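You operate a simulated robot arm through the tools that you are given. There is no shell and no other tool. Be economical: measure what you need, move in short steps, check, and stop when the job is done.

You are at the controls of a simulated robot arm. One attempt, no reset.

Task
Zero the length gauge on the bright rod, then measure the stud from the black cradle.
Fine: rod into the free slot of the green cradle; the stud stays in the gauge, the slide goes back.

The check looks at the end state, three seconds after you hand in, the way a careful person would. Anything else that was tipped, shoved, dropped, spilled or broken makes it a failure.

Robot
A 6-joint arm with a two-finger parallel gripper, fixed in place. Base frame: the origin is at the foot of the arm, x ahead of it, y to its left, z up; the work surface is at about z = 0.86. Readings come in m, degrees, newtons and seconds.
With the tool pointing down near the work surface it reaches from about 0.24 to 0.64 m from the base axis. Its first joint turns from -66.0 to 66.0 degrees. Payload 2.7 kg.
Tool frame: the origin (TCP) lies between the finger pads and is the grasp point; the fingertips stand 0.023 m ahead of it; z points along the fingers, y is the line along which they close. The gripper opens to 0.094 m. The fingers are 0.038 m wide and 0.01 m thick; the gripper's body (0.054 by 0.096 m) begins 0.039 m behind the TCP.
Orientation is that of the tool frame in the base frame, as [roll, pitch, yaw] about the fixed x, y, z axes, in that order (R = Rz(yaw) Ry(pitch) Rx(roll)). With the fingers straight down and closing along the base's y, the tool's x points along the base's -x, its y along +y and its z along -z.

Tools
- The arm moves only by the tool play_rows. Its argument "targets" is a list of rows, each a list of 2 entries, a list of its own where there are three numbers: the shift along the base's x, y, z in units of 100 mm (1.0 is 100 mm), then the turn, a rotation vector about the base's x, y, z in units of 180 degrees (1.0 is 180 degrees). In form: [[[x, y, z], [wx, wy, wz]], ...]. A call has 1 to 8 rows; each row is the pose to reach, as a shift and turn from the pose commanded when the call began. "claw" is the opening in per cent of the stroke, from 0 (shut) to 100 (fully open), set as the call begins (left out, the last holds). A call with a number of a shift or a turn outside -1 to 1 is refused whole. Each row takes 0.2 s and may step no farther than 0.05 m and 8.6 degrees from the row before; otherwise, or with a gripper value out of range, the whole call is refused. A pose out of reach is approached as far as the arm can. The call stops where the force on the tool passes 70 N (or 10 N more than at its start, if that is more) or the arm is blocked; 0.2 s more then pass. The fingers move at their own pace (about 0.045 m/s each) and stop on an object; they squeeze with about 26 N. The grip force told is the motor's: it shows also when the fingers shut on nothing. Time passes only in rows, and 0.2 s behind the last, so rows that repeat a pose let the fingers close. The reply holds the time, the measured pose of the TCP, the force on the tool along the base axes, the opening and the grip force, in the units named above and with some noise, with the torque about the TCP (base axes, N m) and any sound that the robot's microphone picked up, and new pictures: "show" is both (left out), scene, wrist or none.
- Cameras (640 x 400 px; columns grow to the right, rows downward): "scene" is fixed at [0.0522, -0.4204, 1.4102]; the picture's right is [0.93, -0.36, 0.00], its down [-0.19, -0.49, -0.85] and it looks along [0.30, 0.80, -0.52] (base axes); focal length 326 px, centre (320, 200). "wrist" rides on the gripper at [0.086, 0.016, -0.074] in the tool frame; the picture's right is [-0.18, 0.98, 0.00], its down [-0.58, -0.11, -0.81] and it looks along [-0.79, -0.15, 0.59] (tool axes); focal length 243 px, centre (320, 200). There is no depth. A picture from a camera that has moved, and an enlarged one, comes with that camera's place and axes in the base frame and with its lens.
- inspect(camera, box): a new picture of the part [left, top, right, bottom] of that camera's present view, enlarged. It takes no simulated time.
- finish_job(): hands the job in; it is judged then, once.

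Work in short steps. Places have to be worked out from the pictures, the camera data and where the tool is seen: move nearer, look again, correct. Check each grasp and each placing, and mend what went wrong. You have 120 turns and 200 pictures in all, those below and enlarged ones among them. Open the gripper and draw the arm clear of the work before you hand the job in, unless the task says otherwise; then end with one line.

The tools are called after "Call:" by a JSON object that holds its "op" and its "data". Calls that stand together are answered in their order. play_rows: Moves the arm, as the interface text tells. Its arguments: {"type":"object","properties":{"targets":{"type":"array","items":{"type":"array"}},"claw":{"type":"number"},"show":{"type":"string","enum":["both","scene","wrist","none"]}},"required":["targets"]} The other tools are called the same way: inspect (camera, box) takes an enlarged picture of a part of a camera's view; finish_job () hands the job in.

At the start:

```text
time_s: 0.0
tool_pos: [0.3307, 0.2077, 1.1612]
tool_rot: [179.9, 0.1, -180.0]
force: [-0.6, 0.5, -0.4]
moment: [0.01, -0.02, 0.01]
grip_width: 0.0936
finger_force: 0.1
```

scene: 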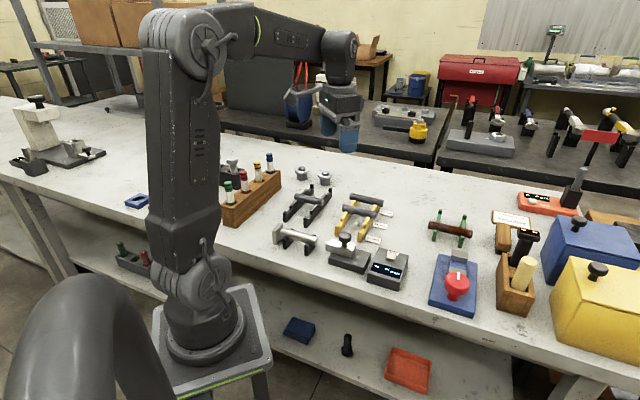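
wrist: 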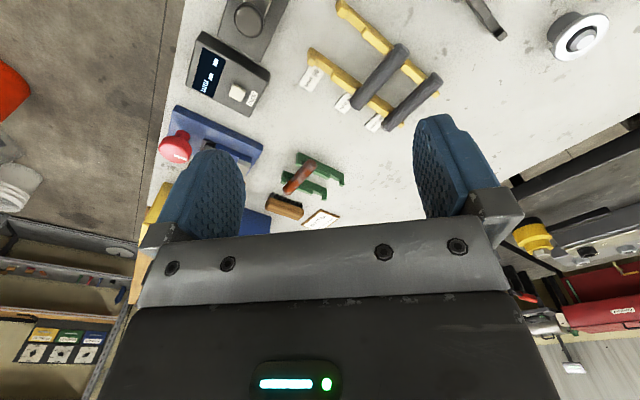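

The scene shows several cradles and a gauge with a display. I'll enlarge the work areas first.

Call:
{"op": "inspect", "data": {"camera": "scene", "box": [260, 160, 420, 300]}}

Call:
{"op": "inspect", "data": {"camera": "scene", "box": [400, 180, 560, 320]}}

Call:
{"op": "inspect", "data": {"camera": "wrist", "box": [150, 0, 470, 240]}}

```text
2.86 times, centred on (340, 230) of scene
camera zoom: at [0.0522, -0.4204, 1.4102], right [0.93, -0.36, 0.0], down [-0.19, -0.49, -0.85], along [0.3, 0.8, -0.52], focal length 932 px, centre (263, 114)
```

zoom: 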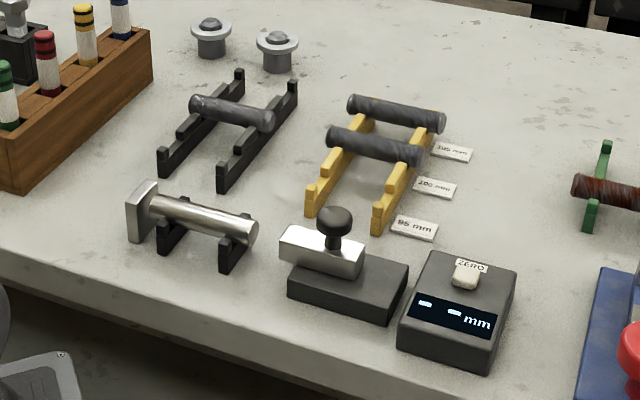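

```text
2.86 times, centred on (480, 250) of scene
camera zoom: at [0.0522, -0.4204, 1.4102], right [0.93, -0.36, 0.0], down [-0.19, -0.49, -0.85], along [0.3, 0.8, -0.52], focal length 932 px, centre (-137, 57)
```

zoom: 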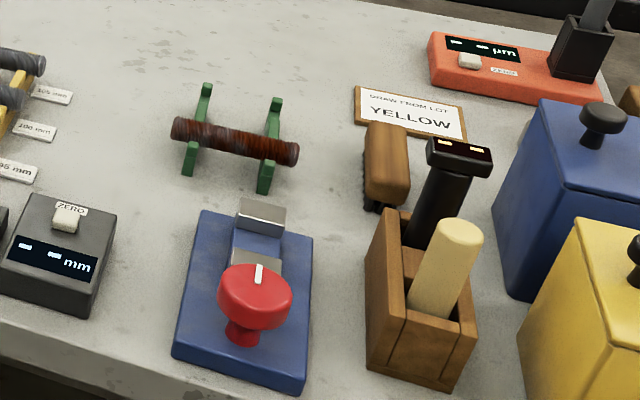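

```text
1.67 times, centred on (310, 120) of wrist
camera zoom: at [0.2456, 0.2243, 1.2347], right [0.18, 0.98, 0.0], down [0.58, -0.11, 0.81], along [0.79, -0.15, -0.59], focal length 404 px, centre (337, 333)
```

zoom: 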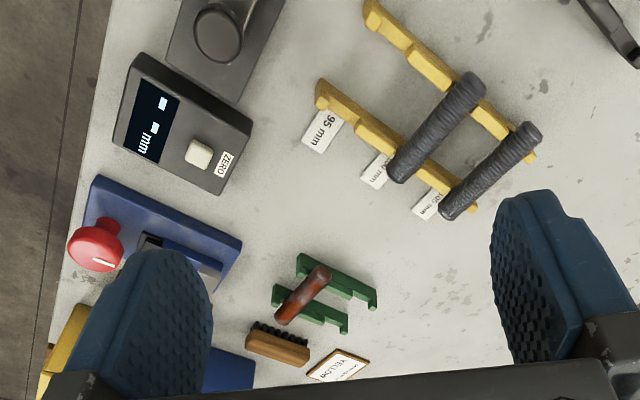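

The gauge seems to lie along (0.78,-0.62) from about (0.19,0.25), with the stud near (0.315,0.38). I turn the tool to line up with it and look closer.

Call:
{"op": "play_rows", "data": {"targets": [[[-0.15, 0.2, 0], [0, 0, -0.0422]], [[-0.3, 0.4, 0], [0, 0, -0.0844]], [[-0.45, 0.6, 0], [0, 0, -0.1266]], [[-0.6, 0.8, 0], [0, 0, -0.1688]], [[-0.75, 0.9, 0], [0, 0, -0.211]], [[-0.75, 0.9, 0], [0, 0, -0.211]]], "claw": 100}}

```text
time_s: 1.4
tool_pos: [0.2563, 0.2974, 1.1608]
tool_rot: [179.8, 0.0, 142.0]
force: [-0.3, -0.6, -0.4]
moment: [-0.03, 0.03, 0.0]
grip_width: 0.0941
finger_force: 0.1
camera wrist: at [0.1978, 0.3646, 1.2345], right [0.75, 0.66, 0.0], down [0.39, -0.44, 0.81], along [0.53, -0.6, -0.59], focal length 243 px, centre (320, 200)
```

scene: 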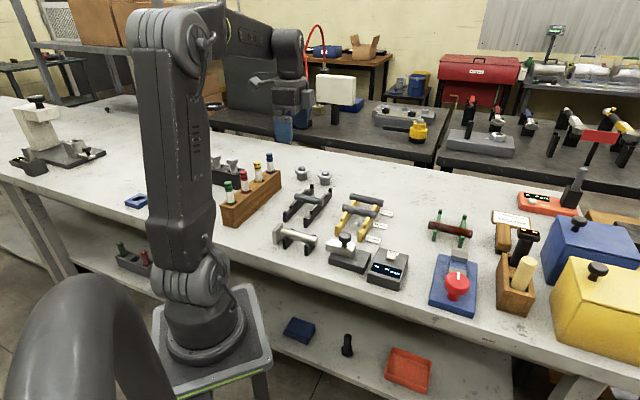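
wrist: 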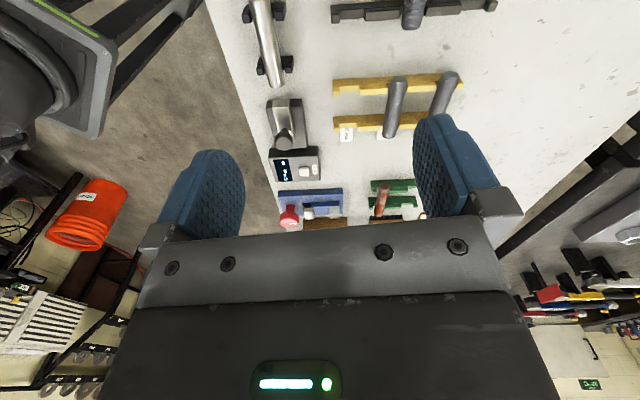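

The view is well aligned; I'll enlarge the gauge and cradle regions.

Call:
{"op": "inspect", "data": {"camera": "wrist", "box": [220, 0, 420, 125]}}

Call:
{"op": "inspect", "data": {"camera": "wrist", "box": [250, 90, 430, 235]}}

```text
3.20 times, centred on (320, 62) of wrist
camera zoom: at [0.1978, 0.3646, 1.2345], right [0.75, 0.66, 0.0], down [0.39, -0.44, 0.81], along [0.53, -0.6, -0.59], focal length 776 px, centre (320, 640)
```

zoom: 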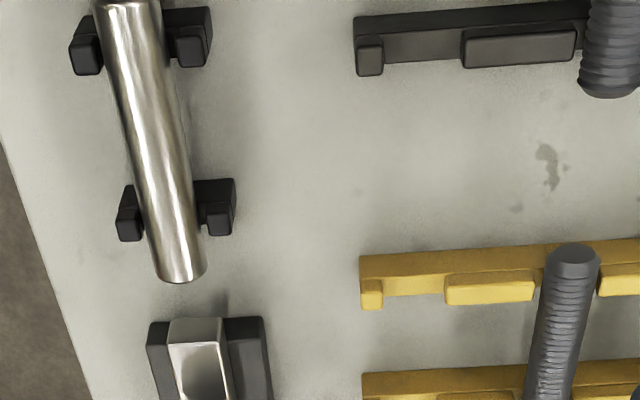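

```text
2.76 times, centred on (340, 162) of wrist
camera zoom: at [0.1978, 0.3646, 1.2345], right [0.75, 0.66, 0.0], down [0.39, -0.44, 0.81], along [0.53, -0.6, -0.59], focal length 669 px, centre (265, 303)
```

zoom: 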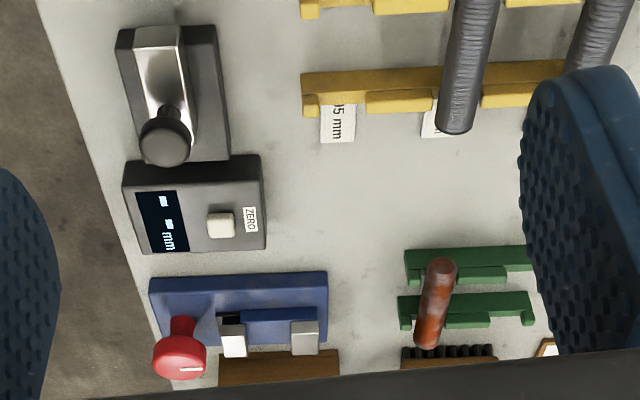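

Each cradle has two notched rails. I need precise positions for the green cradle, since it is near the reach limit, so I move closer to look.

Call:
{"op": "play_rows", "data": {"targets": [[[0.4, -0.16, -0.1], [0, 0, -0.211]], [[0.8, -0.33, -0.2], [0, 0, 0]], [[1, -0.4, -0.3], [0, 0, 0]]], "show": "none"}}

```text
refused: row 1 steps farther than a row can; nothing moved
```

Call:
{"op": "play_rows", "data": {"targets": [[[0.4, -0.16, -0.1], [0, 0, 0]], [[0.8, -0.33, -0.2], [0, 0, 0]], [[1, -0.4, -0.3], [0, 0, 0]]], "show": "none"}}

Call:
{"op": "play_rows", "data": {"targets": [[[0.4, -0.16, -0.1], [0, 0, 0]], [[0.8, -0.33, -0.2], [0, 0, 0]], [[1, -0.4, -0.3], [0, 0, 0]], [[1, -0.4, -0.3], [0, 0, 0]]], "show": "wrist"}}

```text
time_s: 2.2
tool_pos: [0.3566, 0.2576, 1.1295]
tool_rot: [-180.0, 0.0, 142.1]
force: [0.0, 1.1, 0.1]
moment: [0.01, -0.01, 0.01]
grip_width: 0.0939
finger_force: 0.2
```

```text
time_s: 3.2
tool_pos: [0.4586, 0.2178, 1.0988]
tool_rot: [179.8, 0.0, 142.1]
force: [0.6, -0.7, -0.2]
moment: [0.02, 0.03, -0.03]
grip_width: 0.094
finger_force: 0.0
camera wrist: at [0.399, 0.2836, 1.1742], right [0.75, 0.66, 0.0], down [0.39, -0.44, 0.81], along [0.53, -0.6, -0.59], focal length 243 px, centre (320, 200)
```

wrist: 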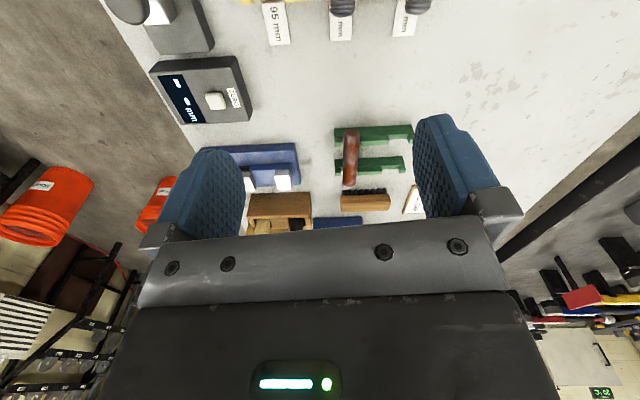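

Call:
{"op": "inspect", "data": {"camera": "wrist", "box": [310, 100, 430, 200]}}

```text
4.00 times, centred on (370, 150) of wrist
camera zoom: at [0.399, 0.2836, 1.1742], right [0.75, 0.66, 0.0], down [0.39, -0.44, 0.81], along [0.53, -0.6, -0.59], focal length 970 px, centre (120, 400)
```

zoom: 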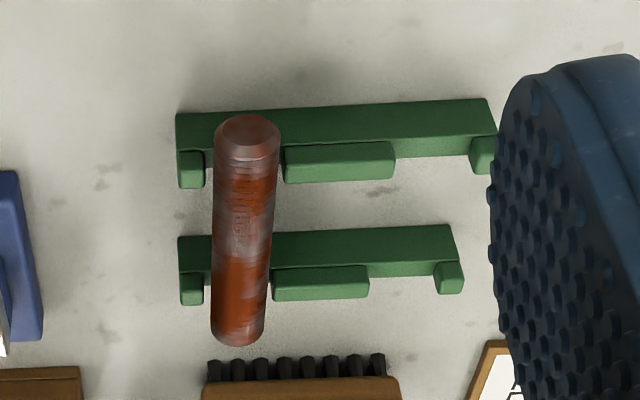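

The green rails run along 45° with the free slot near (0.668,0.159), which may be past the straight-down reach. I yaw to -45° and test the reach well above the bench.

Call:
{"op": "play_rows", "data": {"targets": [[[0.4, -0.1, -0.2], [0, 0, -0.039]], [[0.8, -0.2, -0.3], [0, 0, -0.039]], [[1, -0.3, -0.3], [0, 0, -0.039]]], "show": "none"}}

Call:
{"op": "play_rows", "data": {"targets": [[[0.4, -0.1, -0.2], [0, 0, 0]], [[0.8, -0.2, -0.4], [0, 0, 0]], [[1, -0.29, -0.7], [0, 0, 0]], [[1, -0.29, -0.7], [0, 0, 0]]], "show": "both"}}

```text
time_s: 4.0
tool_pos: [0.5577, 0.1884, 1.0706]
tool_rot: [179.9, -0.1, 135.0]
force: [-0.2, 0.1, 0.0]
moment: [0.0, -0.02, 0.02]
grip_width: 0.0941
finger_force: 0.0
```

```text
time_s: 5.0
tool_pos: [0.6159, 0.148, 0.9987]
tool_rot: [180.0, 0.0, 135.0]
force: [-0.3, 0.2, 0.4]
moment: [0.01, -0.02, 0.0]
grip_width: 0.0941
finger_force: 0.0
out of reach, approached as far as the arm can: row 2, 3, 4
camera wrist: at [0.5653, 0.2215, 1.0723], right [0.82, 0.57, 0.0], down [0.33, -0.49, 0.81], along [0.46, -0.66, -0.59], focal length 243 px, centre (320, 200)
```

scene: 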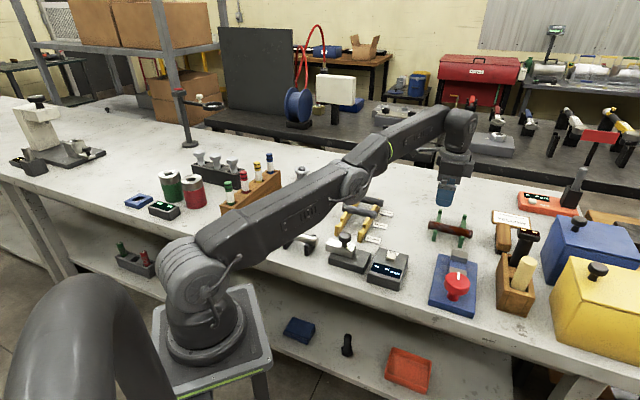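
wrist: 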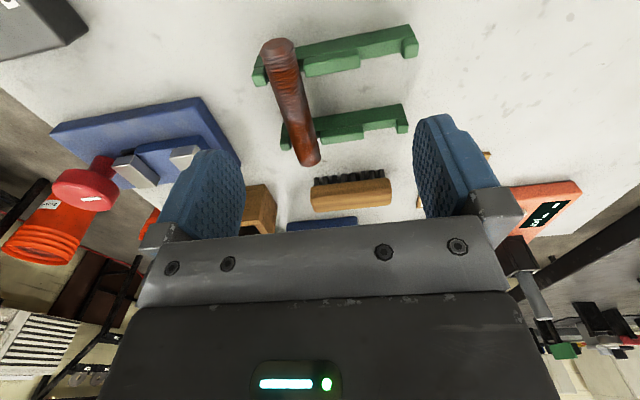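

Straight-down reach stops at radius 0.633. I'll enlarge the cradle from here for precise positions.

Call:
{"op": "inspect", "data": {"camera": "wrist", "box": [240, 10, 440, 170]}}

```text
2.50 times, centred on (340, 90) of wrist
camera zoom: at [0.5653, 0.2215, 1.0723], right [0.82, 0.57, 0.0], down [0.33, -0.49, 0.81], along [0.46, -0.66, -0.59], focal length 606 px, centre (270, 475)
```

zoom: 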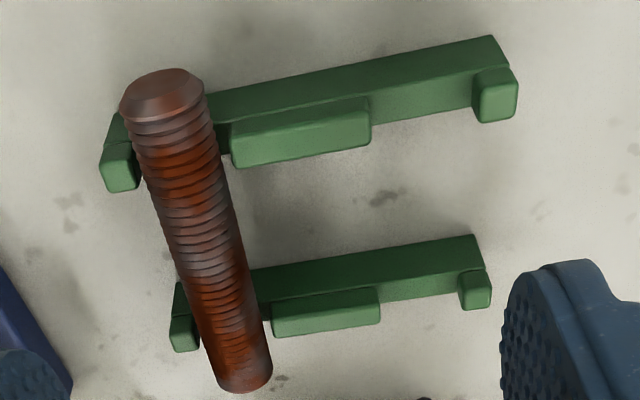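

Free slot at about (0.669,0.158), rails 0.067 apart, running at 45°. I test whether tilting the fingers outward about the rod axis (20°) brings it into reach.

Call:
{"op": "play_rows", "data": {"targets": [[[-0.1, -0.1, 0.1], [0.0262, -0.0262, 0]], [[0, 0, 0.1], [0.0524, -0.0524, 0]], [[0, 0, 0.1], [0.0786, -0.0786, 0]], [[0, 0, 0.1], [0.0786, -0.0786, 0]]], "show": "none"}}

```text
time_s: 6.0
tool_pos: [0.6429, 0.1565, 1.0196]
tool_rot: [161.6, -0.4, 135.5]
force: [-0.2, -0.2, -0.3]
moment: [0.06, 0.02, 0.0]
grip_width: 0.0941
finger_force: 0.1
out of reach, approached as far as the arm can: row 1, 2, 3
```

Reach has grown to radius 0.66; I tilt somewhat more and check again.

Call:
{"op": "play_rows", "data": {"targets": [[[0, 0, -0.2], [0.03, -0.03, 0]], [[0, 0, -0.4], [0.056, -0.056, 0]], [[0.05, 0, -0.5], [0.056, -0.056, 0]], [[0.05, 0, -0.5], [0.056, -0.056, 0]]], "show": "none"}}

```text
time_s: 7.0
tool_pos: [0.6193, 0.15, 0.9586]
tool_rot: [145.7, 0.1, 135.0]
force: [0.4, 0.0, 1.3]
moment: [0.0, -0.02, 0.0]
grip_width: 0.0938
finger_force: 0.1
```

The commanded base is the clipped pose, so now at 34° tilt I move toward the slot position.

Call:
{"op": "play_rows", "data": {"targets": [[[0.25, 0.04, 0], [0, 0, 0]], [[0.5, 0.08, 0], [0, 0, 0]], [[0.5, 0.08, 0], [0, 0, 0]]], "show": "both"}}

```text
time_s: 7.8
tool_pos: [0.67, 0.1582, 0.9602]
tool_rot: [145.6, 0.0, 135.0]
force: [0.1, 0.1, 0.0]
moment: [0.01, 0.0, 0.0]
grip_width: 0.0939
finger_force: 0.1
camera wrist: at [0.5889, 0.1987, 1.0295], right [0.7, 0.44, 0.55], down [0.03, -0.8, 0.6], along [0.71, -0.41, -0.57], focal length 243 px, centre (320, 200)
```

scene: 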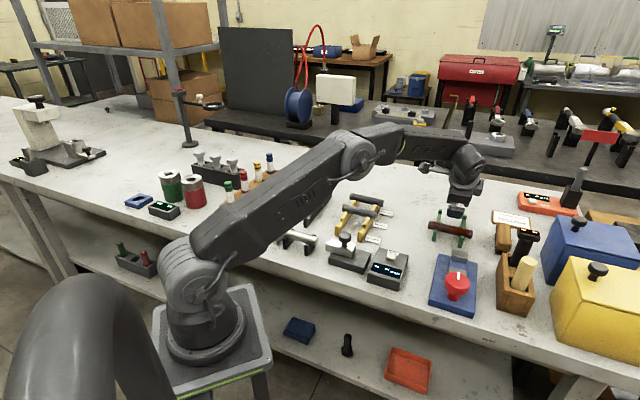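
wrist: 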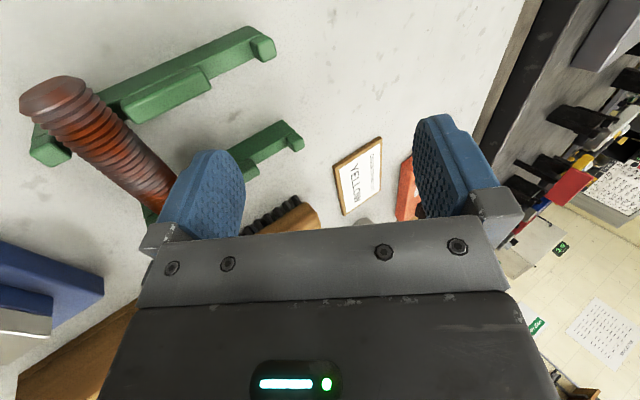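

Reached at 34° tilt. To gain clearance over the rusty rod I look for a smaller tilt that still reaches, at the same position.

Call:
{"op": "play_rows", "data": {"targets": [[[0, 0, 0], [-0.02, 0.02, 0]], [[0, 0, 0], [-0.04, 0.04, 0]], [[0, 0, 0], [-0.04, 0.04, 0]]], "show": "none"}}

Call:
{"op": "play_rows", "data": {"targets": [[[0, 0, 0], [-0.008, 0.008, 0]], [[0, 0, 0], [-0.008, 0.008, 0]], [[0, 0, 0], [-0.016, 0.016, 0]], [[0, 0, 0], [-0.016, 0.016, 0]], [[0, 0, 0], [-0.024, 0.024, 0]], [[0, 0, 0], [-0.024, 0.024, 0]]], "show": "none"}}

```text
time_s: 8.6
tool_pos: [0.6708, 0.1582, 0.9592]
tool_rot: [155.9, 0.0, 135.0]
force: [0.3, -0.2, -1.1]
moment: [0.05, 0.01, 0.0]
grip_width: 0.0942
finger_force: 0.1
```

```text
time_s: 10.0
tool_pos: [0.6658, 0.1571, 0.9576]
tool_rot: [162.0, 0.0, 135.1]
force: [-1.0, 0.3, 0.3]
moment: [-0.02, -0.03, -0.03]
grip_width: 0.094
finger_force: 0.1
out of reach, approached as far as the arm can: row 5, 6
```

20° is enough at this height; I'll use about 24° for placing. Now I rise, undo the tilt, and go back toward the gauge.

Call:
{"op": "play_rows", "data": {"targets": [[[-0.2, 0, 0.3], [-0.02, 0.02, 0]], [[-0.4, 0.05, 0.6], [-0.045, 0.045, 0]], [[-0.7, 0.1, 0.9], [-0.0707, 0.0707, 0]], [[-1, 0.2, 1], [-0.0707, 0.0707, 0]]], "show": "none"}}

Call:
{"op": "play_rows", "data": {"targets": [[[-0.4, 0.1, 0], [0, 0, 0]], [[-0.8, 0.2, 0], [0, 0, 0]], [[-1, 0.25, 0], [0, 0, 0]]], "show": "none"}}

Call:
{"op": "play_rows", "data": {"targets": [[[-0.4, 0.1, 0], [0, 0, 0]], [[-0.8, 0.2, 0], [0, 0, 0]], [[-1, 0.25, 0], [0, 0, 0]]], "show": "none"}}

Call:
{"op": "play_rows", "data": {"targets": [[[-0.4, 0.1, 0], [0, 0, 0]], [[-0.8, 0.2, 0], [0, 0, 0]], [[-1, 0.25, 0], [0, 0, 0]], [[-1, 0.25, 0], [0, 0, 0]]], "show": "wrist"}}

```text
time_s: 11.0
tool_pos: [0.5794, 0.1788, 1.0567]
tool_rot: [-179.7, -0.1, 135.0]
force: [-0.1, -0.4, -1.5]
moment: [0.01, -0.04, -0.01]
grip_width: 0.094
finger_force: 0.1
out of reach, approached as far as the arm can: row 4
```

```text
time_s: 11.8
tool_pos: [0.4666, 0.202, 1.0581]
tool_rot: [179.9, 0.0, 134.9]
force: [-0.3, 0.1, -0.3]
moment: [-0.01, 0.01, -0.03]
grip_width: 0.094
finger_force: 0.1
```

```text
time_s: 12.6
tool_pos: [0.3656, 0.2265, 1.0578]
tool_rot: [179.9, 0.0, 135.0]
force: [0.5, -0.7, -0.2]
moment: [0.01, 0.04, -0.02]
grip_width: 0.094
finger_force: 0.0
```

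```text
time_s: 13.6
tool_pos: [0.2654, 0.2519, 1.0592]
tool_rot: [179.9, 0.0, 135.0]
force: [0.5, -0.2, 0.3]
moment: [-0.04, 0.05, -0.02]
grip_width: 0.0939
finger_force: 0.1
camera wrist: at [0.2152, 0.3238, 1.1332], right [0.82, 0.57, 0.0], down [0.33, -0.49, 0.81], along [0.46, -0.66, -0.59], focal length 243 px, centre (320, 200)
```

wrist: 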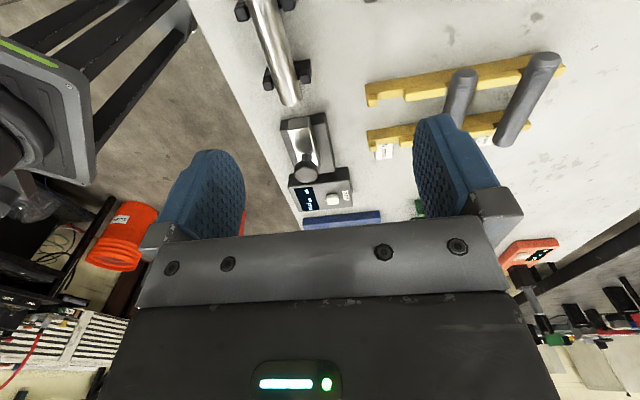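

Call:
{"op": "inspect", "data": {"camera": "wrist", "box": [220, 0, 360, 110]}}

Call:
{"op": "inspect", "data": {"camera": "wrist", "box": [260, 100, 380, 220]}}

Call:
{"op": "inspect", "data": {"camera": "scene", "box": [260, 210, 420, 300]}}

```text
3.64 times, centred on (290, 55) of wrist
camera zoom: at [0.2152, 0.3238, 1.1332], right [0.82, 0.57, 0.0], down [0.33, -0.49, 0.81], along [0.46, -0.66, -0.59], focal length 882 px, centre (429, 727)
```

zoom: 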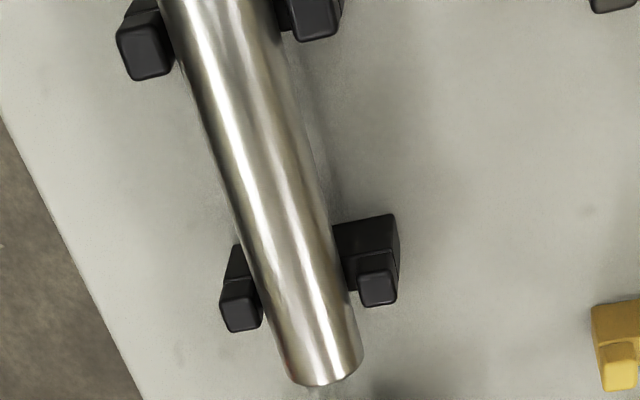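

```text
3.33 times, centred on (320, 160) of wrist
camera zoom: at [0.2152, 0.3238, 1.1332], right [0.82, 0.57, 0.0], down [0.33, -0.49, 0.81], along [0.46, -0.66, -0.59], focal length 809 px, centre (320, 333)
```

zoom: 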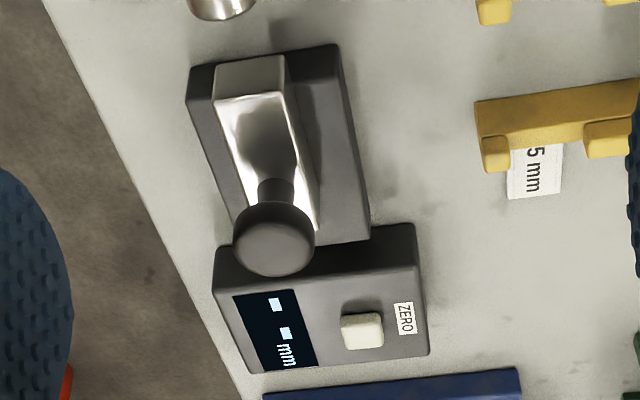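

```text
4.00 times, centred on (340, 255) of scene
camera zoom: at [0.0522, -0.4204, 1.4102], right [0.93, -0.36, 0.0], down [-0.19, -0.49, -0.85], along [0.3, 0.8, -0.52], focal length 1305 px, centre (240, -20)
```

zoom: 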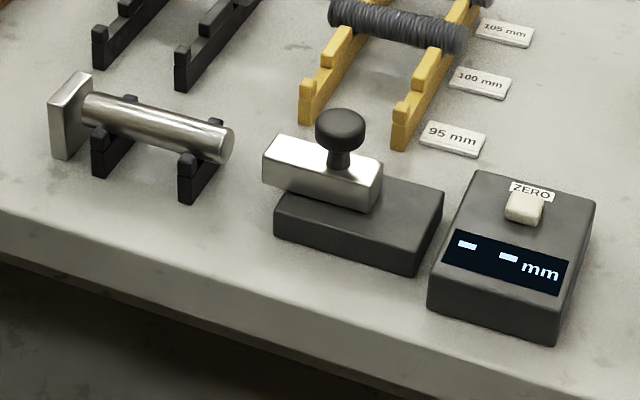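

Gauge axis runs at s=(x+y)/√2≈0.329, the knob is near (0.318,0.148) and the slide gap is about 34 mm. I go above the knob and look.

Call:
{"op": "play_rows", "data": {"targets": [[[0.2, -0.4, 0], [0, 0, 0]], [[0.4, -0.8, 0], [0, 0, 0]], [[0.53, -1.0, -0.3], [0, 0, 0]], [[0.53, -1.0, -0.5], [0, 0, 0]], [[0.53, -1.0, -0.5], [0, 0, 0]]], "show": "both"}}

```text
time_s: 14.8
tool_pos: [0.319, 0.1515, 1.0102]
tool_rot: [179.9, 0.1, 135.0]
force: [0.7, 0.3, -0.5]
moment: [0.01, 0.0, -0.02]
grip_width: 0.0939
finger_force: 0.0
camera wrist: at [0.2693, 0.2238, 1.0835], right [0.82, 0.57, 0.0], down [0.33, -0.49, 0.81], along [0.46, -0.66, -0.59], focal length 243 px, centre (320, 200)
```

scene: 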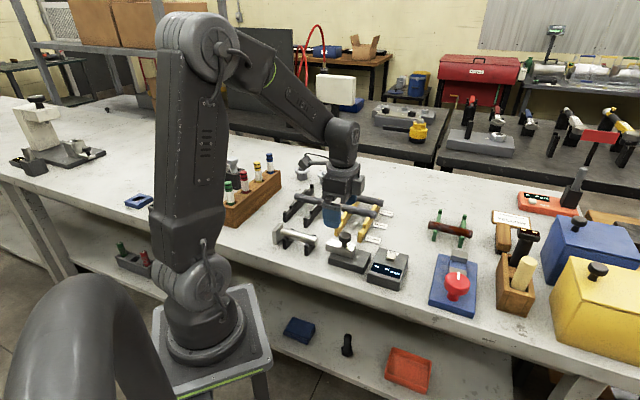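
wrist: 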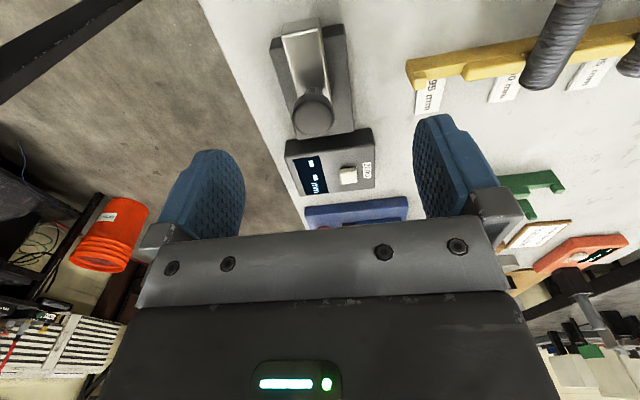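

Triangulating gives the knob centre at about (0.3205,0.1435,0.94). I descend around it, open.

Call:
{"op": "play_rows", "data": {"targets": [[[0.015, -0.08, -0.3], [0, 0, 0]], [[0.015, -0.08, -0.68], [0, 0, 0]], [[0.015, -0.08, -0.68], [0, 0, 0]]], "show": "both"}}

```text
time_s: 15.6
tool_pos: [0.3206, 0.1422, 0.9405]
tool_rot: [179.9, -0.1, 134.9]
force: [-0.2, 0.4, 0.5]
moment: [0.0, -0.01, 0.0]
grip_width: 0.0938
finger_force: 0.0
camera wrist: at [0.2706, 0.2149, 1.0148], right [0.82, 0.57, 0.0], down [0.33, -0.49, 0.81], along [0.46, -0.66, -0.59], focal length 243 px, centre (320, 200)
```

scene: 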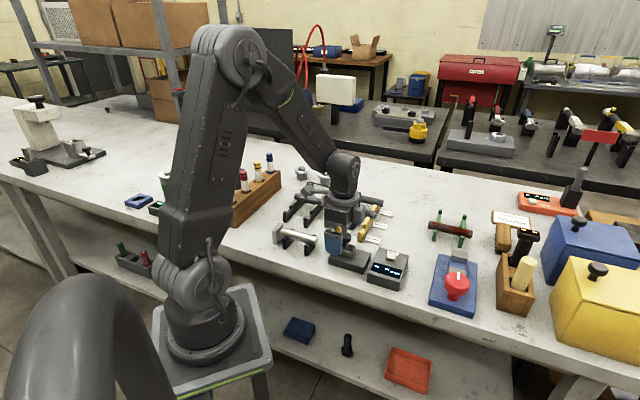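
wrist: 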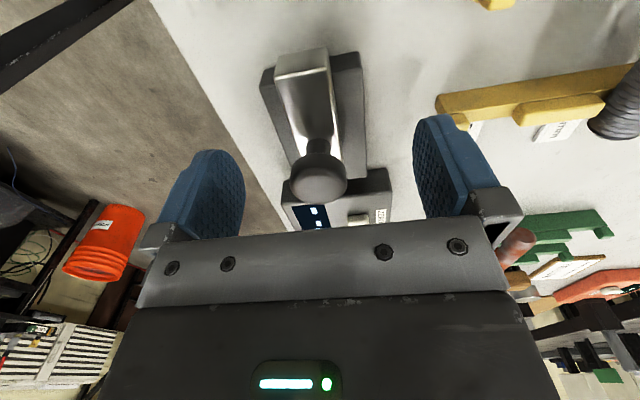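

The knob sits at the TCP's image spot (319,177). I close on it.

Call:
{"op": "play_rows", "data": {"targets": [[[0, 0, 0], [0, 0, 0]], [[0, 0, 0], [0, 0, 0]], [[0, 0, 0], [0, 0, 0]], [[0, 0, 0], [0, 0, 0]], [[0, 0, 0], [0, 0, 0]]], "claw": 10, "show": "wrist"}}

```text
time_s: 16.8
tool_pos: [0.319, 0.1416, 0.9392]
tool_rot: [-179.8, -0.1, 135.1]
force: [-14.2, -15.3, 6.1]
moment: [-0.32, 0.2, -0.17]
grip_width: 0.0297
finger_force: 45.0
camera wrist: at [0.2693, 0.2137, 1.0147], right [0.83, 0.56, -0.01], down [0.34, -0.49, 0.81], along [0.45, -0.67, -0.59], focal length 243 px, centre (320, 200)
```

wrist: 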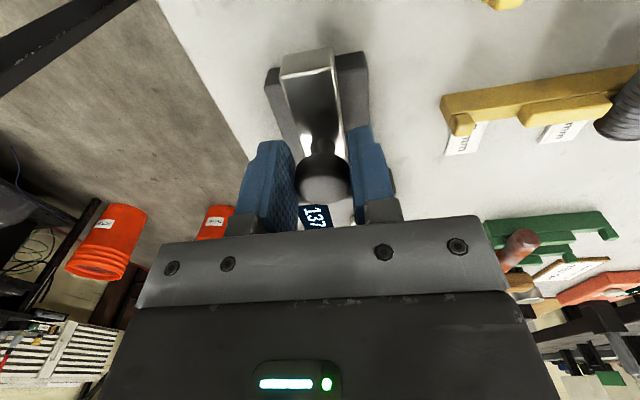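

Gripped; the display reads ~137 mm now. Lateral force of ~20 N shows a small offset, so I ease 1.5 mm toward -e and then slide 20 mm toward the rod.

Call:
{"op": "play_rows", "data": {"targets": [[[-0.011, -0.011, 0], [0, 0, 0]], [[-0.046, 0.024, 0], [0, 0, 0]], [[-0.082, 0.06, 0], [0, 0, 0]], [[-0.117, 0.095, 0], [0, 0, 0]], [[-0.152, 0.13, 0], [0, 0, 0]], [[-0.152, 0.13, 0], [0, 0, 0]]], "show": "wrist"}}

Call:
{"op": "inspect", "data": {"camera": "scene", "box": [260, 210, 420, 300]}}

```text
time_s: 18.2
tool_pos: [0.3048, 0.1551, 0.9404]
tool_rot: [-179.9, 0.0, 135.0]
force: [-8.8, -10.5, -9.0]
moment: [0.17, 0.46, -0.22]
grip_width: 0.0295
finger_force: 45.1
camera wrist: at [0.2545, 0.2278, 1.0147], right [0.82, 0.57, 0.0], down [0.34, -0.49, 0.81], along [0.46, -0.67, -0.59], focal length 243 px, centre (320, 200)
```

wrist: 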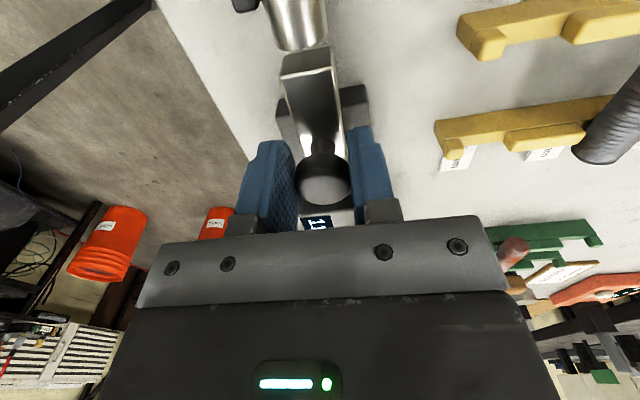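

```text
4.00 times, centred on (340, 255) of scene
camera zoom: at [0.0521, -0.4206, 1.4102], right [0.93, -0.36, 0.0], down [-0.19, -0.49, -0.85], along [0.3, 0.8, -0.52], focal length 1305 px, centre (240, -20)
```

zoom: 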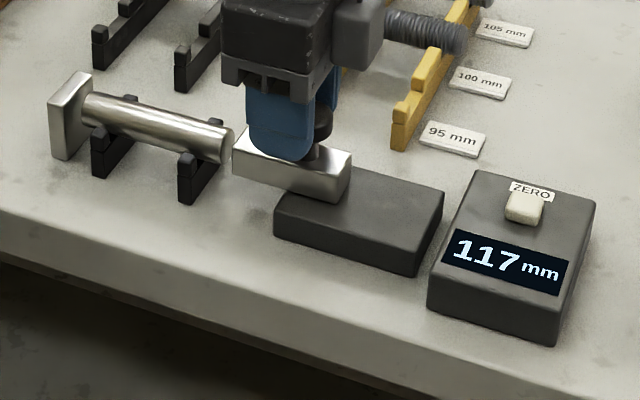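

Display reads 117 mm and the sliding works. Continue 12 mm, then check.

Call:
{"op": "play_rows", "data": {"targets": [[[-0.043, 0.027, 0.005], [0, 0, 0]], [[-0.078, 0.062, 0.005], [0, 0, 0]], [[-0.095, 0.075, 0.005], [0, 0, 0]], [[-0.095, 0.075, 0.005], [0, 0, 0]]], "show": "none"}}

Call:
{"op": "inspect", "data": {"camera": "scene", "box": [260, 210, 420, 300]}}

```text
time_s: 19.2
tool_pos: [0.2963, 0.1625, 0.9397]
tool_rot: [179.9, 0.0, 135.1]
force: [5.5, 1.3, -39.1]
moment: [0.2, 0.18, 0.03]
grip_width: 0.0298
finger_force: 44.8
```

```text
4.00 times, centred on (340, 255) of scene
camera zoom: at [0.0527, -0.4201, 1.4103], right [0.93, -0.36, 0.0], down [-0.19, -0.49, -0.85], along [0.3, 0.8, -0.52], focal length 1305 px, centre (240, -20)
```

zoom: 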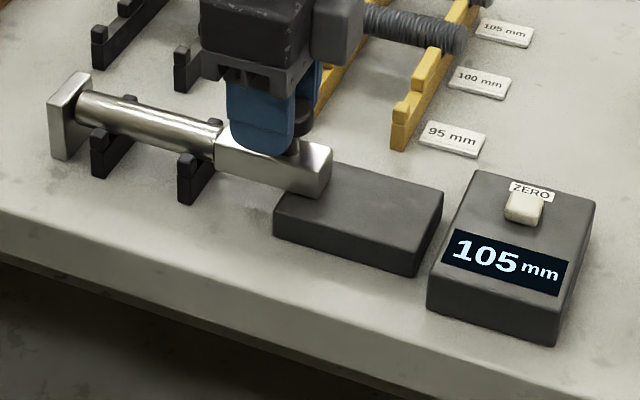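

105 mm and a small vertical strain from my lift; I lower 0.6 mm and advance 3 mm.

Call:
{"op": "play_rows", "data": {"targets": [[[-0.01, 0.01, -0.006], [0, 0, 0]], [[-0.021, 0.021, -0.006], [0, 0, 0]], [[-0.021, 0.021, -0.006], [0, 0, 0]]], "show": "none"}}

Call:
{"op": "inspect", "data": {"camera": "scene", "box": [260, 210, 420, 300]}}

```text
time_s: 20.0
tool_pos: [0.2941, 0.1662, 0.9409]
tool_rot: [180.0, 0.0, 135.0]
force: [4.3, -2.4, -28.9]
moment: [0.1, 0.21, 0.03]
grip_width: 0.0294
finger_force: 45.1
```

```text
4.00 times, centred on (340, 255) of scene
camera zoom: at [0.0526, -0.4203, 1.4102], right [0.93, -0.36, 0.0], down [-0.19, -0.49, -0.85], along [0.3, 0.8, -0.52], focal length 1305 px, centre (240, -20)
```

zoom: 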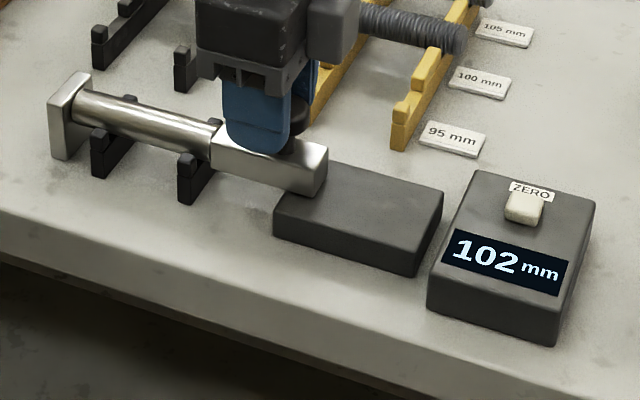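

102 mm, rod being pushed toward the anvil. Advance 1.5 mm more, watching the axial force.

Call:
{"op": "play_rows", "data": {"targets": [[[-0.005, 0.005, -0.004], [0, 0, 0]], [[-0.0106, 0.0106, -0.004], [0, 0, 0]], [[-0.0106, 0.0106, -0.004], [0, 0, 0]]], "show": "none"}}

Call:
{"op": "inspect", "data": {"camera": "scene", "box": [260, 210, 420, 300]}}

```text
time_s: 20.8
tool_pos: [0.2939, 0.1651, 0.9407]
tool_rot: [179.9, 0.0, 135.0]
force: [18.2, -26.9, -14.4]
moment: [-0.26, -0.23, -0.09]
grip_width: 0.0295
finger_force: 44.9
```

```text
4.00 times, centred on (340, 255) of scene
camera zoom: at [0.0528, -0.4211, 1.41], right [0.93, -0.36, 0.0], down [-0.19, -0.49, -0.85], along [0.3, 0.8, -0.52], focal length 1305 px, centre (240, -20)
```

zoom: 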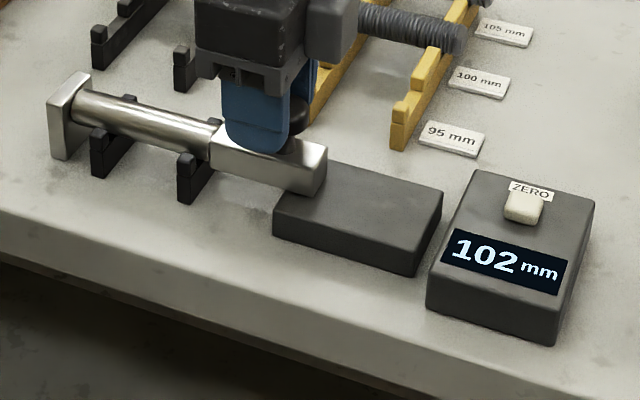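

Reading holds at 102 mm with 32 N axial force: slide is seated against the rod and anvil. I release gently and rise.

Call:
{"op": "play_rows", "data": {"targets": [[[0, 0, 0], [0, 0, 0]], [[0, 0, 0], [0, 0, 0]], [[0, 0, 0], [0, 0, 0]], [[0, 0, 0.2], [0, 0, 0]], [[0, 0, 0.6], [0, 0, 0]], [[0, 0, 0.6], [0, 0, 0]]], "claw": 60, "show": "wrist"}}

Call:
{"op": "inspect", "data": {"camera": "scene", "box": [260, 210, 420, 300]}}

```text
time_s: 22.2
tool_pos: [0.2913, 0.1676, 0.9992]
tool_rot: [179.9, 0.1, 135.0]
force: [-0.5, 0.1, 0.3]
moment: [-0.02, -0.02, -0.03]
grip_width: 0.0565
finger_force: 0.0
camera wrist: at [0.2417, 0.2398, 1.0745], right [0.82, 0.57, 0.0], down [0.33, -0.49, 0.81], along [0.46, -0.66, -0.59], focal length 243 px, centre (320, 200)
```

wrist: 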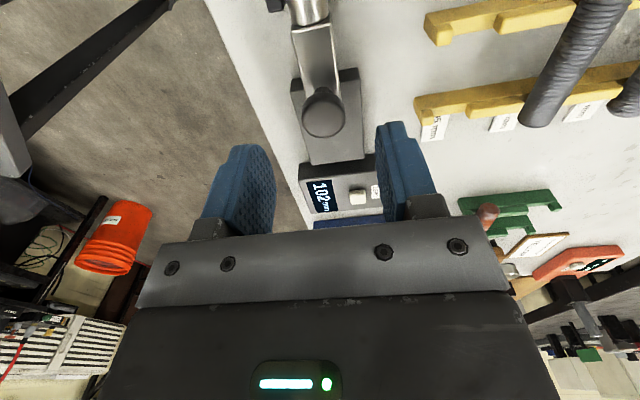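

```text
4.00 times, centred on (340, 255) of scene
camera zoom: at [0.0522, -0.4204, 1.4102], right [0.93, -0.36, 0.0], down [-0.19, -0.49, -0.85], along [0.3, 0.8, -0.52], focal length 1305 px, centre (240, -20)
```

zoom: 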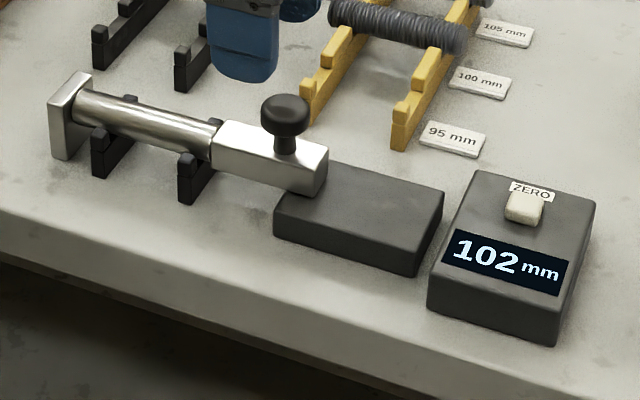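

Slide stays, still 102 mm. I move over the ZERO button at about (0.407,0.080) with fingers shutting.

Call:
{"op": "play_rows", "data": {"targets": [[[0.35, -0.25, 0], [0, 0, 0]], [[0.7, -0.5, 0], [0, 0, 0]], [[0.95, -0.75, 0], [0, 0, 0]], [[0.95, -0.75, -0.1], [0, 0, 0]]], "claw": 0, "show": "none"}}

Call:
{"op": "play_rows", "data": {"targets": [[[0.2, -0.13, 0], [0, 0, 0]], [[0.2, -0.13, -0.2], [0, 0, 0]], [[0.2, -0.13, -0.4], [0, 0, 0]], [[0.2, -0.13, -0.4], [0, 0, 0]]], "show": "wrist"}}

Call:
{"op": "inspect", "data": {"camera": "scene", "box": [300, 210, 460, 300]}}

```text
time_s: 23.2
tool_pos: [0.3873, 0.0918, 0.9894]
tool_rot: [179.9, 0.1, 135.1]
force: [0.9, 0.3, -0.2]
moment: [-0.02, -0.02, -0.01]
grip_width: 0.0001
finger_force: 25.7
```

```text
time_s: 24.2
tool_pos: [0.407, 0.0795, 0.9498]
tool_rot: [179.9, 0.0, 134.9]
force: [-0.3, -0.1, 0.4]
moment: [-0.03, -0.01, 0.02]
grip_width: 0.0
finger_force: 25.7
camera wrist: at [0.3573, 0.1517, 1.0241], right [0.82, 0.57, 0.0], down [0.33, -0.49, 0.81], along [0.46, -0.66, -0.59], focal length 243 px, centre (320, 200)
```

wrist: 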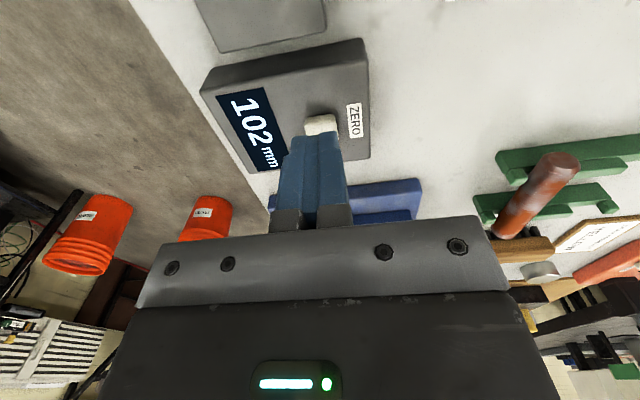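

```text
4.00 times, centred on (380, 255) of scene
camera zoom: at [0.0522, -0.4204, 1.4102], right [0.93, -0.36, 0.0], down [-0.19, -0.49, -0.85], along [0.3, 0.8, -0.52], focal length 1305 px, centre (80, -20)
```

zoom: 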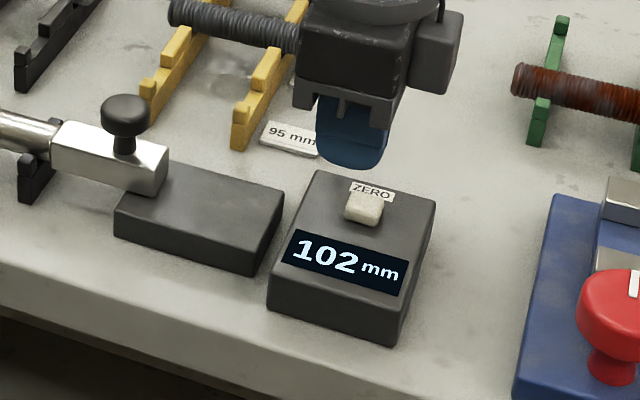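

The fingertip is aligned above the button. I lower in small steps, watching force.

Call:
{"op": "play_rows", "data": {"targets": [[[0.01, 0.01, -0.1], [0, 0, 0]], [[0.01, 0.01, -0.18], [0, 0, 0]], [[0.01, 0.01, -0.18], [0, 0, 0]]], "show": "none"}}

Call:
{"op": "inspect", "data": {"camera": "scene", "box": [300, 210, 460, 300]}}

```text
time_s: 25.0
tool_pos: [0.4089, 0.0805, 0.9319]
tool_rot: [179.9, 0.0, 135.0]
force: [-0.3, 0.1, -0.4]
moment: [0.04, -0.02, 0.01]
grip_width: 0.0001
finger_force: 26.1
```

```text
4.00 times, centred on (380, 255) of scene
camera zoom: at [0.0522, -0.4204, 1.4102], right [0.93, -0.36, 0.0], down [-0.19, -0.49, -0.85], along [0.3, 0.8, -0.52], focal length 1305 px, centre (80, -20)
```

zoom: 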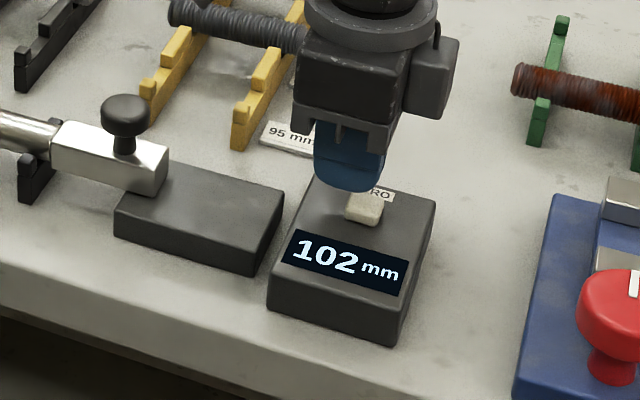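

The scene view shows the fingertip still ~9 mm off toward -p and above; the button is lower (z≈0.897), near (0.4145,0.0735). I correct and descend a bit.

Call:
{"op": "play_rows", "data": {"targets": [[[0.055, -0.07, 0], [0, 0, 0]], [[0.055, -0.07, -0.05], [0, 0, 0]], [[0.055, -0.07, -0.05], [0, 0, 0]]], "show": "wrist"}}

Call:
{"op": "inspect", "data": {"camera": "scene", "box": [300, 210, 460, 300]}}

```text
time_s: 25.8
tool_pos: [0.4137, 0.073, 0.9266]
tool_rot: [179.9, 0.0, 135.1]
force: [-1.6, -0.8, 0.1]
moment: [0.02, 0.0, -0.03]
grip_width: 0.0
finger_force: 26.1
camera wrist: at [0.3638, 0.1455, 1.0011], right [0.82, 0.57, 0.0], down [0.33, -0.49, 0.81], along [0.46, -0.66, -0.59], focal length 243 px, centre (320, 200)
```

wrist: 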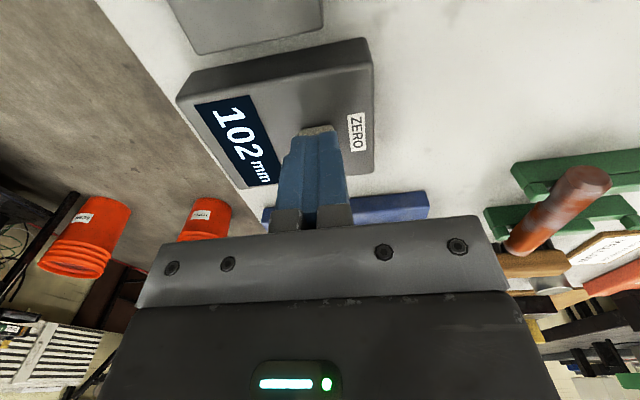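

```text
4.00 times, centred on (380, 255) of scene
camera zoom: at [0.0522, -0.4204, 1.4102], right [0.93, -0.36, 0.0], down [-0.19, -0.49, -0.85], along [0.3, 0.8, -0.52], focal length 1305 px, centre (80, -20)
```

zoom: 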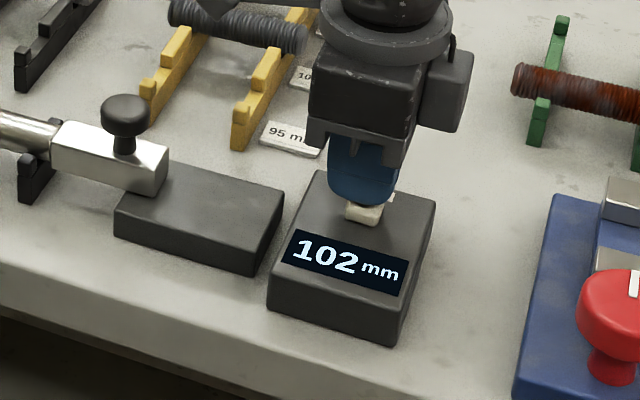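

Now over the button. I press down in 1 mm steps.

Call:
{"op": "play_rows", "data": {"targets": [[[0, 0, -0.02], [0, 0, 0]], [[0, 0, -0.03], [0, 0, 0]], [[0, 0, -0.04], [0, 0, 0]], [[0, 0, -0.05], [0, 0, 0]]], "show": "none"}}

Call:
{"op": "inspect", "data": {"camera": "scene", "box": [300, 210, 460, 300]}}

```text
time_s: 26.8
tool_pos: [0.4131, 0.0732, 0.9232]
tool_rot: [179.9, -0.1, 135.0]
force: [0.3, -0.7, 1.7]
moment: [0.02, 0.03, -0.02]
grip_width: 0.0
finger_force: 25.9
```

```text
4.00 times, centred on (380, 255) of scene
camera zoom: at [0.0522, -0.4204, 1.4102], right [0.93, -0.36, 0.0], down [-0.19, -0.49, -0.85], along [0.3, 0.8, -0.52], focal length 1305 px, centre (80, -20)
```

zoom: 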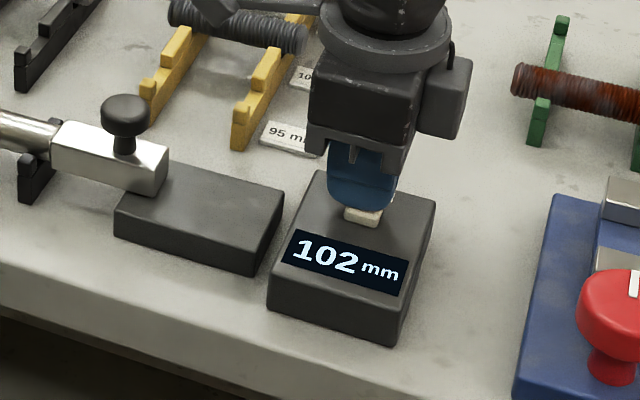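

First contact perhaps (1.7 N). Continue pressing.

Call:
{"op": "play_rows", "data": {"targets": [[[0, 0, -0.01], [0, 0, 0]], [[0, 0, -0.02], [0, 0, 0]], [[0, 0, -0.025], [0, 0, 0]]], "show": "none"}}

Call:
{"op": "inspect", "data": {"camera": "scene", "box": [300, 210, 460, 300]}}

```text
time_s: 27.6
tool_pos: [0.4143, 0.0737, 0.9197]
tool_rot: [179.9, 0.0, 135.0]
force: [-0.4, -0.4, 1.4]
moment: [-0.02, 0.04, 0.0]
grip_width: 0.0
finger_force: 26.0
heard: click
```

```text
4.00 times, centred on (380, 255) of scene
camera zoom: at [0.0522, -0.4204, 1.4102], right [0.93, -0.36, 0.0], down [-0.19, -0.49, -0.85], along [0.3, 0.8, -0.52], focal length 1305 px, centre (80, -20)
```

zoom: 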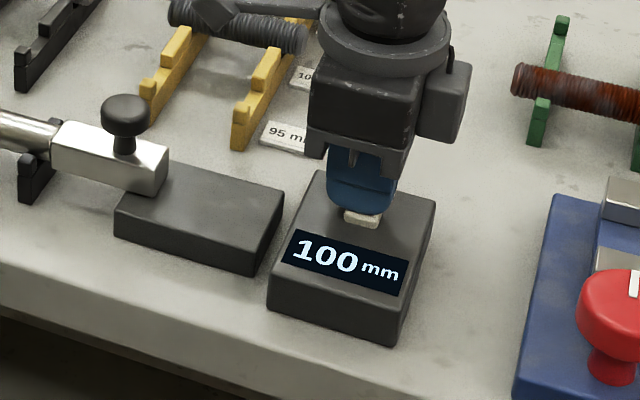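

Click heard and the display reads 100 mm: zeroed. I rise and go back to the knob.

Call:
{"op": "play_rows", "data": {"targets": [[[0, 0, 0.4], [0, 0, 0]], [[0, 0, 0.8], [0, 0, 0]], [[-0.35, 0.3, 0.8], [0, 0, 0]], [[-0.7, 0.6, 0.8], [0, 0, 0]], [[-1, 0.9, 0.8], [0, 0, 0]]], "claw": 60, "show": "none"}}

Call:
{"op": "play_rows", "data": {"targets": [[[-0.22, 0.03, 0], [0, 0, 0]], [[-0.22, 0.03, -0.3], [0, 0, 0]], [[-0.22, 0.03, -0.58], [0, 0, 0]], [[-0.22, 0.03, -0.58], [0, 0, 0]]], "show": "wrist"}}

```text
time_s: 28.8
tool_pos: [0.3144, 0.1638, 0.9992]
tool_rot: [179.9, 0.0, 135.0]
force: [-1.1, 0.3, -0.6]
moment: [-0.01, -0.05, 0.03]
grip_width: 0.0561
finger_force: 0.1
```

```text
time_s: 29.8
tool_pos: [0.2934, 0.1659, 0.9412]
tool_rot: [179.9, 0.0, 135.0]
force: [0.0, -0.4, -1.1]
moment: [0.0, 0.0, 0.03]
grip_width: 0.0564
finger_force: 0.1
camera wrist: at [0.2426, 0.2383, 1.0153], right [0.82, 0.57, 0.0], down [0.33, -0.49, 0.81], along [0.46, -0.66, -0.59], focal length 243 px, centre (320, 200)
```

wrist: 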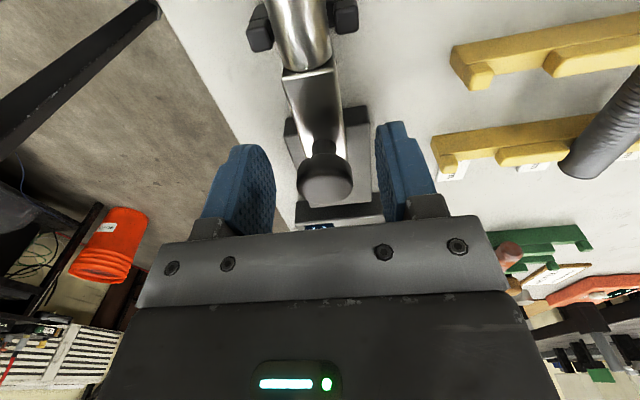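

Knob centred; close and pull the slide back 35 mm to where it began.

Call:
{"op": "play_rows", "data": {"targets": [[[0, 0, 0], [0, 0, 0]], [[0, 0, 0], [0, 0, 0]], [[0, 0, 0], [0, 0, 0]], [[0.06, -0.06, 0], [0, 0, 0]], [[0.12, -0.12, 0], [0, 0, 0]], [[0.18, -0.18, 0], [0, 0, 0]], [[0.24, -0.24, 0], [0, 0, 0]], [[0.247, -0.247, 0], [0, 0, 0]]], "claw": 10, "show": "none"}}

Call:
{"op": "play_rows", "data": {"targets": [[[0, 0, 0], [0, 0, 0]], [[0, 0, 0], [0, 0, 0]], [[0, 0, 0], [0, 0, 0]], [[0, 0, 0.3], [0, 0, 0]], [[-0.1, 0.1, 0.7], [0, 0, 0]], [[-0.4, 0.4, 1], [0, 0, 0]], [[-0.4, 0.4, 1], [0, 0, 0]]], "claw": 60, "show": "wrist"}}

Call:
{"op": "inspect", "data": {"camera": "scene", "box": [260, 210, 420, 300]}}

```text
time_s: 31.6
tool_pos: [0.3174, 0.1414, 0.9412]
tool_rot: [179.8, 0.0, 135.1]
force: [9.3, 13.4, -15.9]
moment: [0.39, -0.11, 0.18]
grip_width: 0.0294
finger_force: 45.0
```

```text
refused: row 6 steps farther than a row can; nothing moved
```

```text
4.00 times, centred on (340, 255) of scene
camera zoom: at [0.0526, -0.42, 1.4103], right [0.93, -0.36, 0.0], down [-0.19, -0.49, -0.85], along [0.3, 0.8, -0.52], focal length 1305 px, centre (240, -20)
```

zoom: 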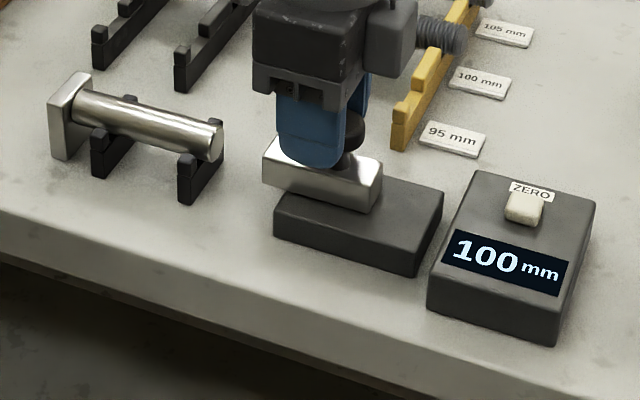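

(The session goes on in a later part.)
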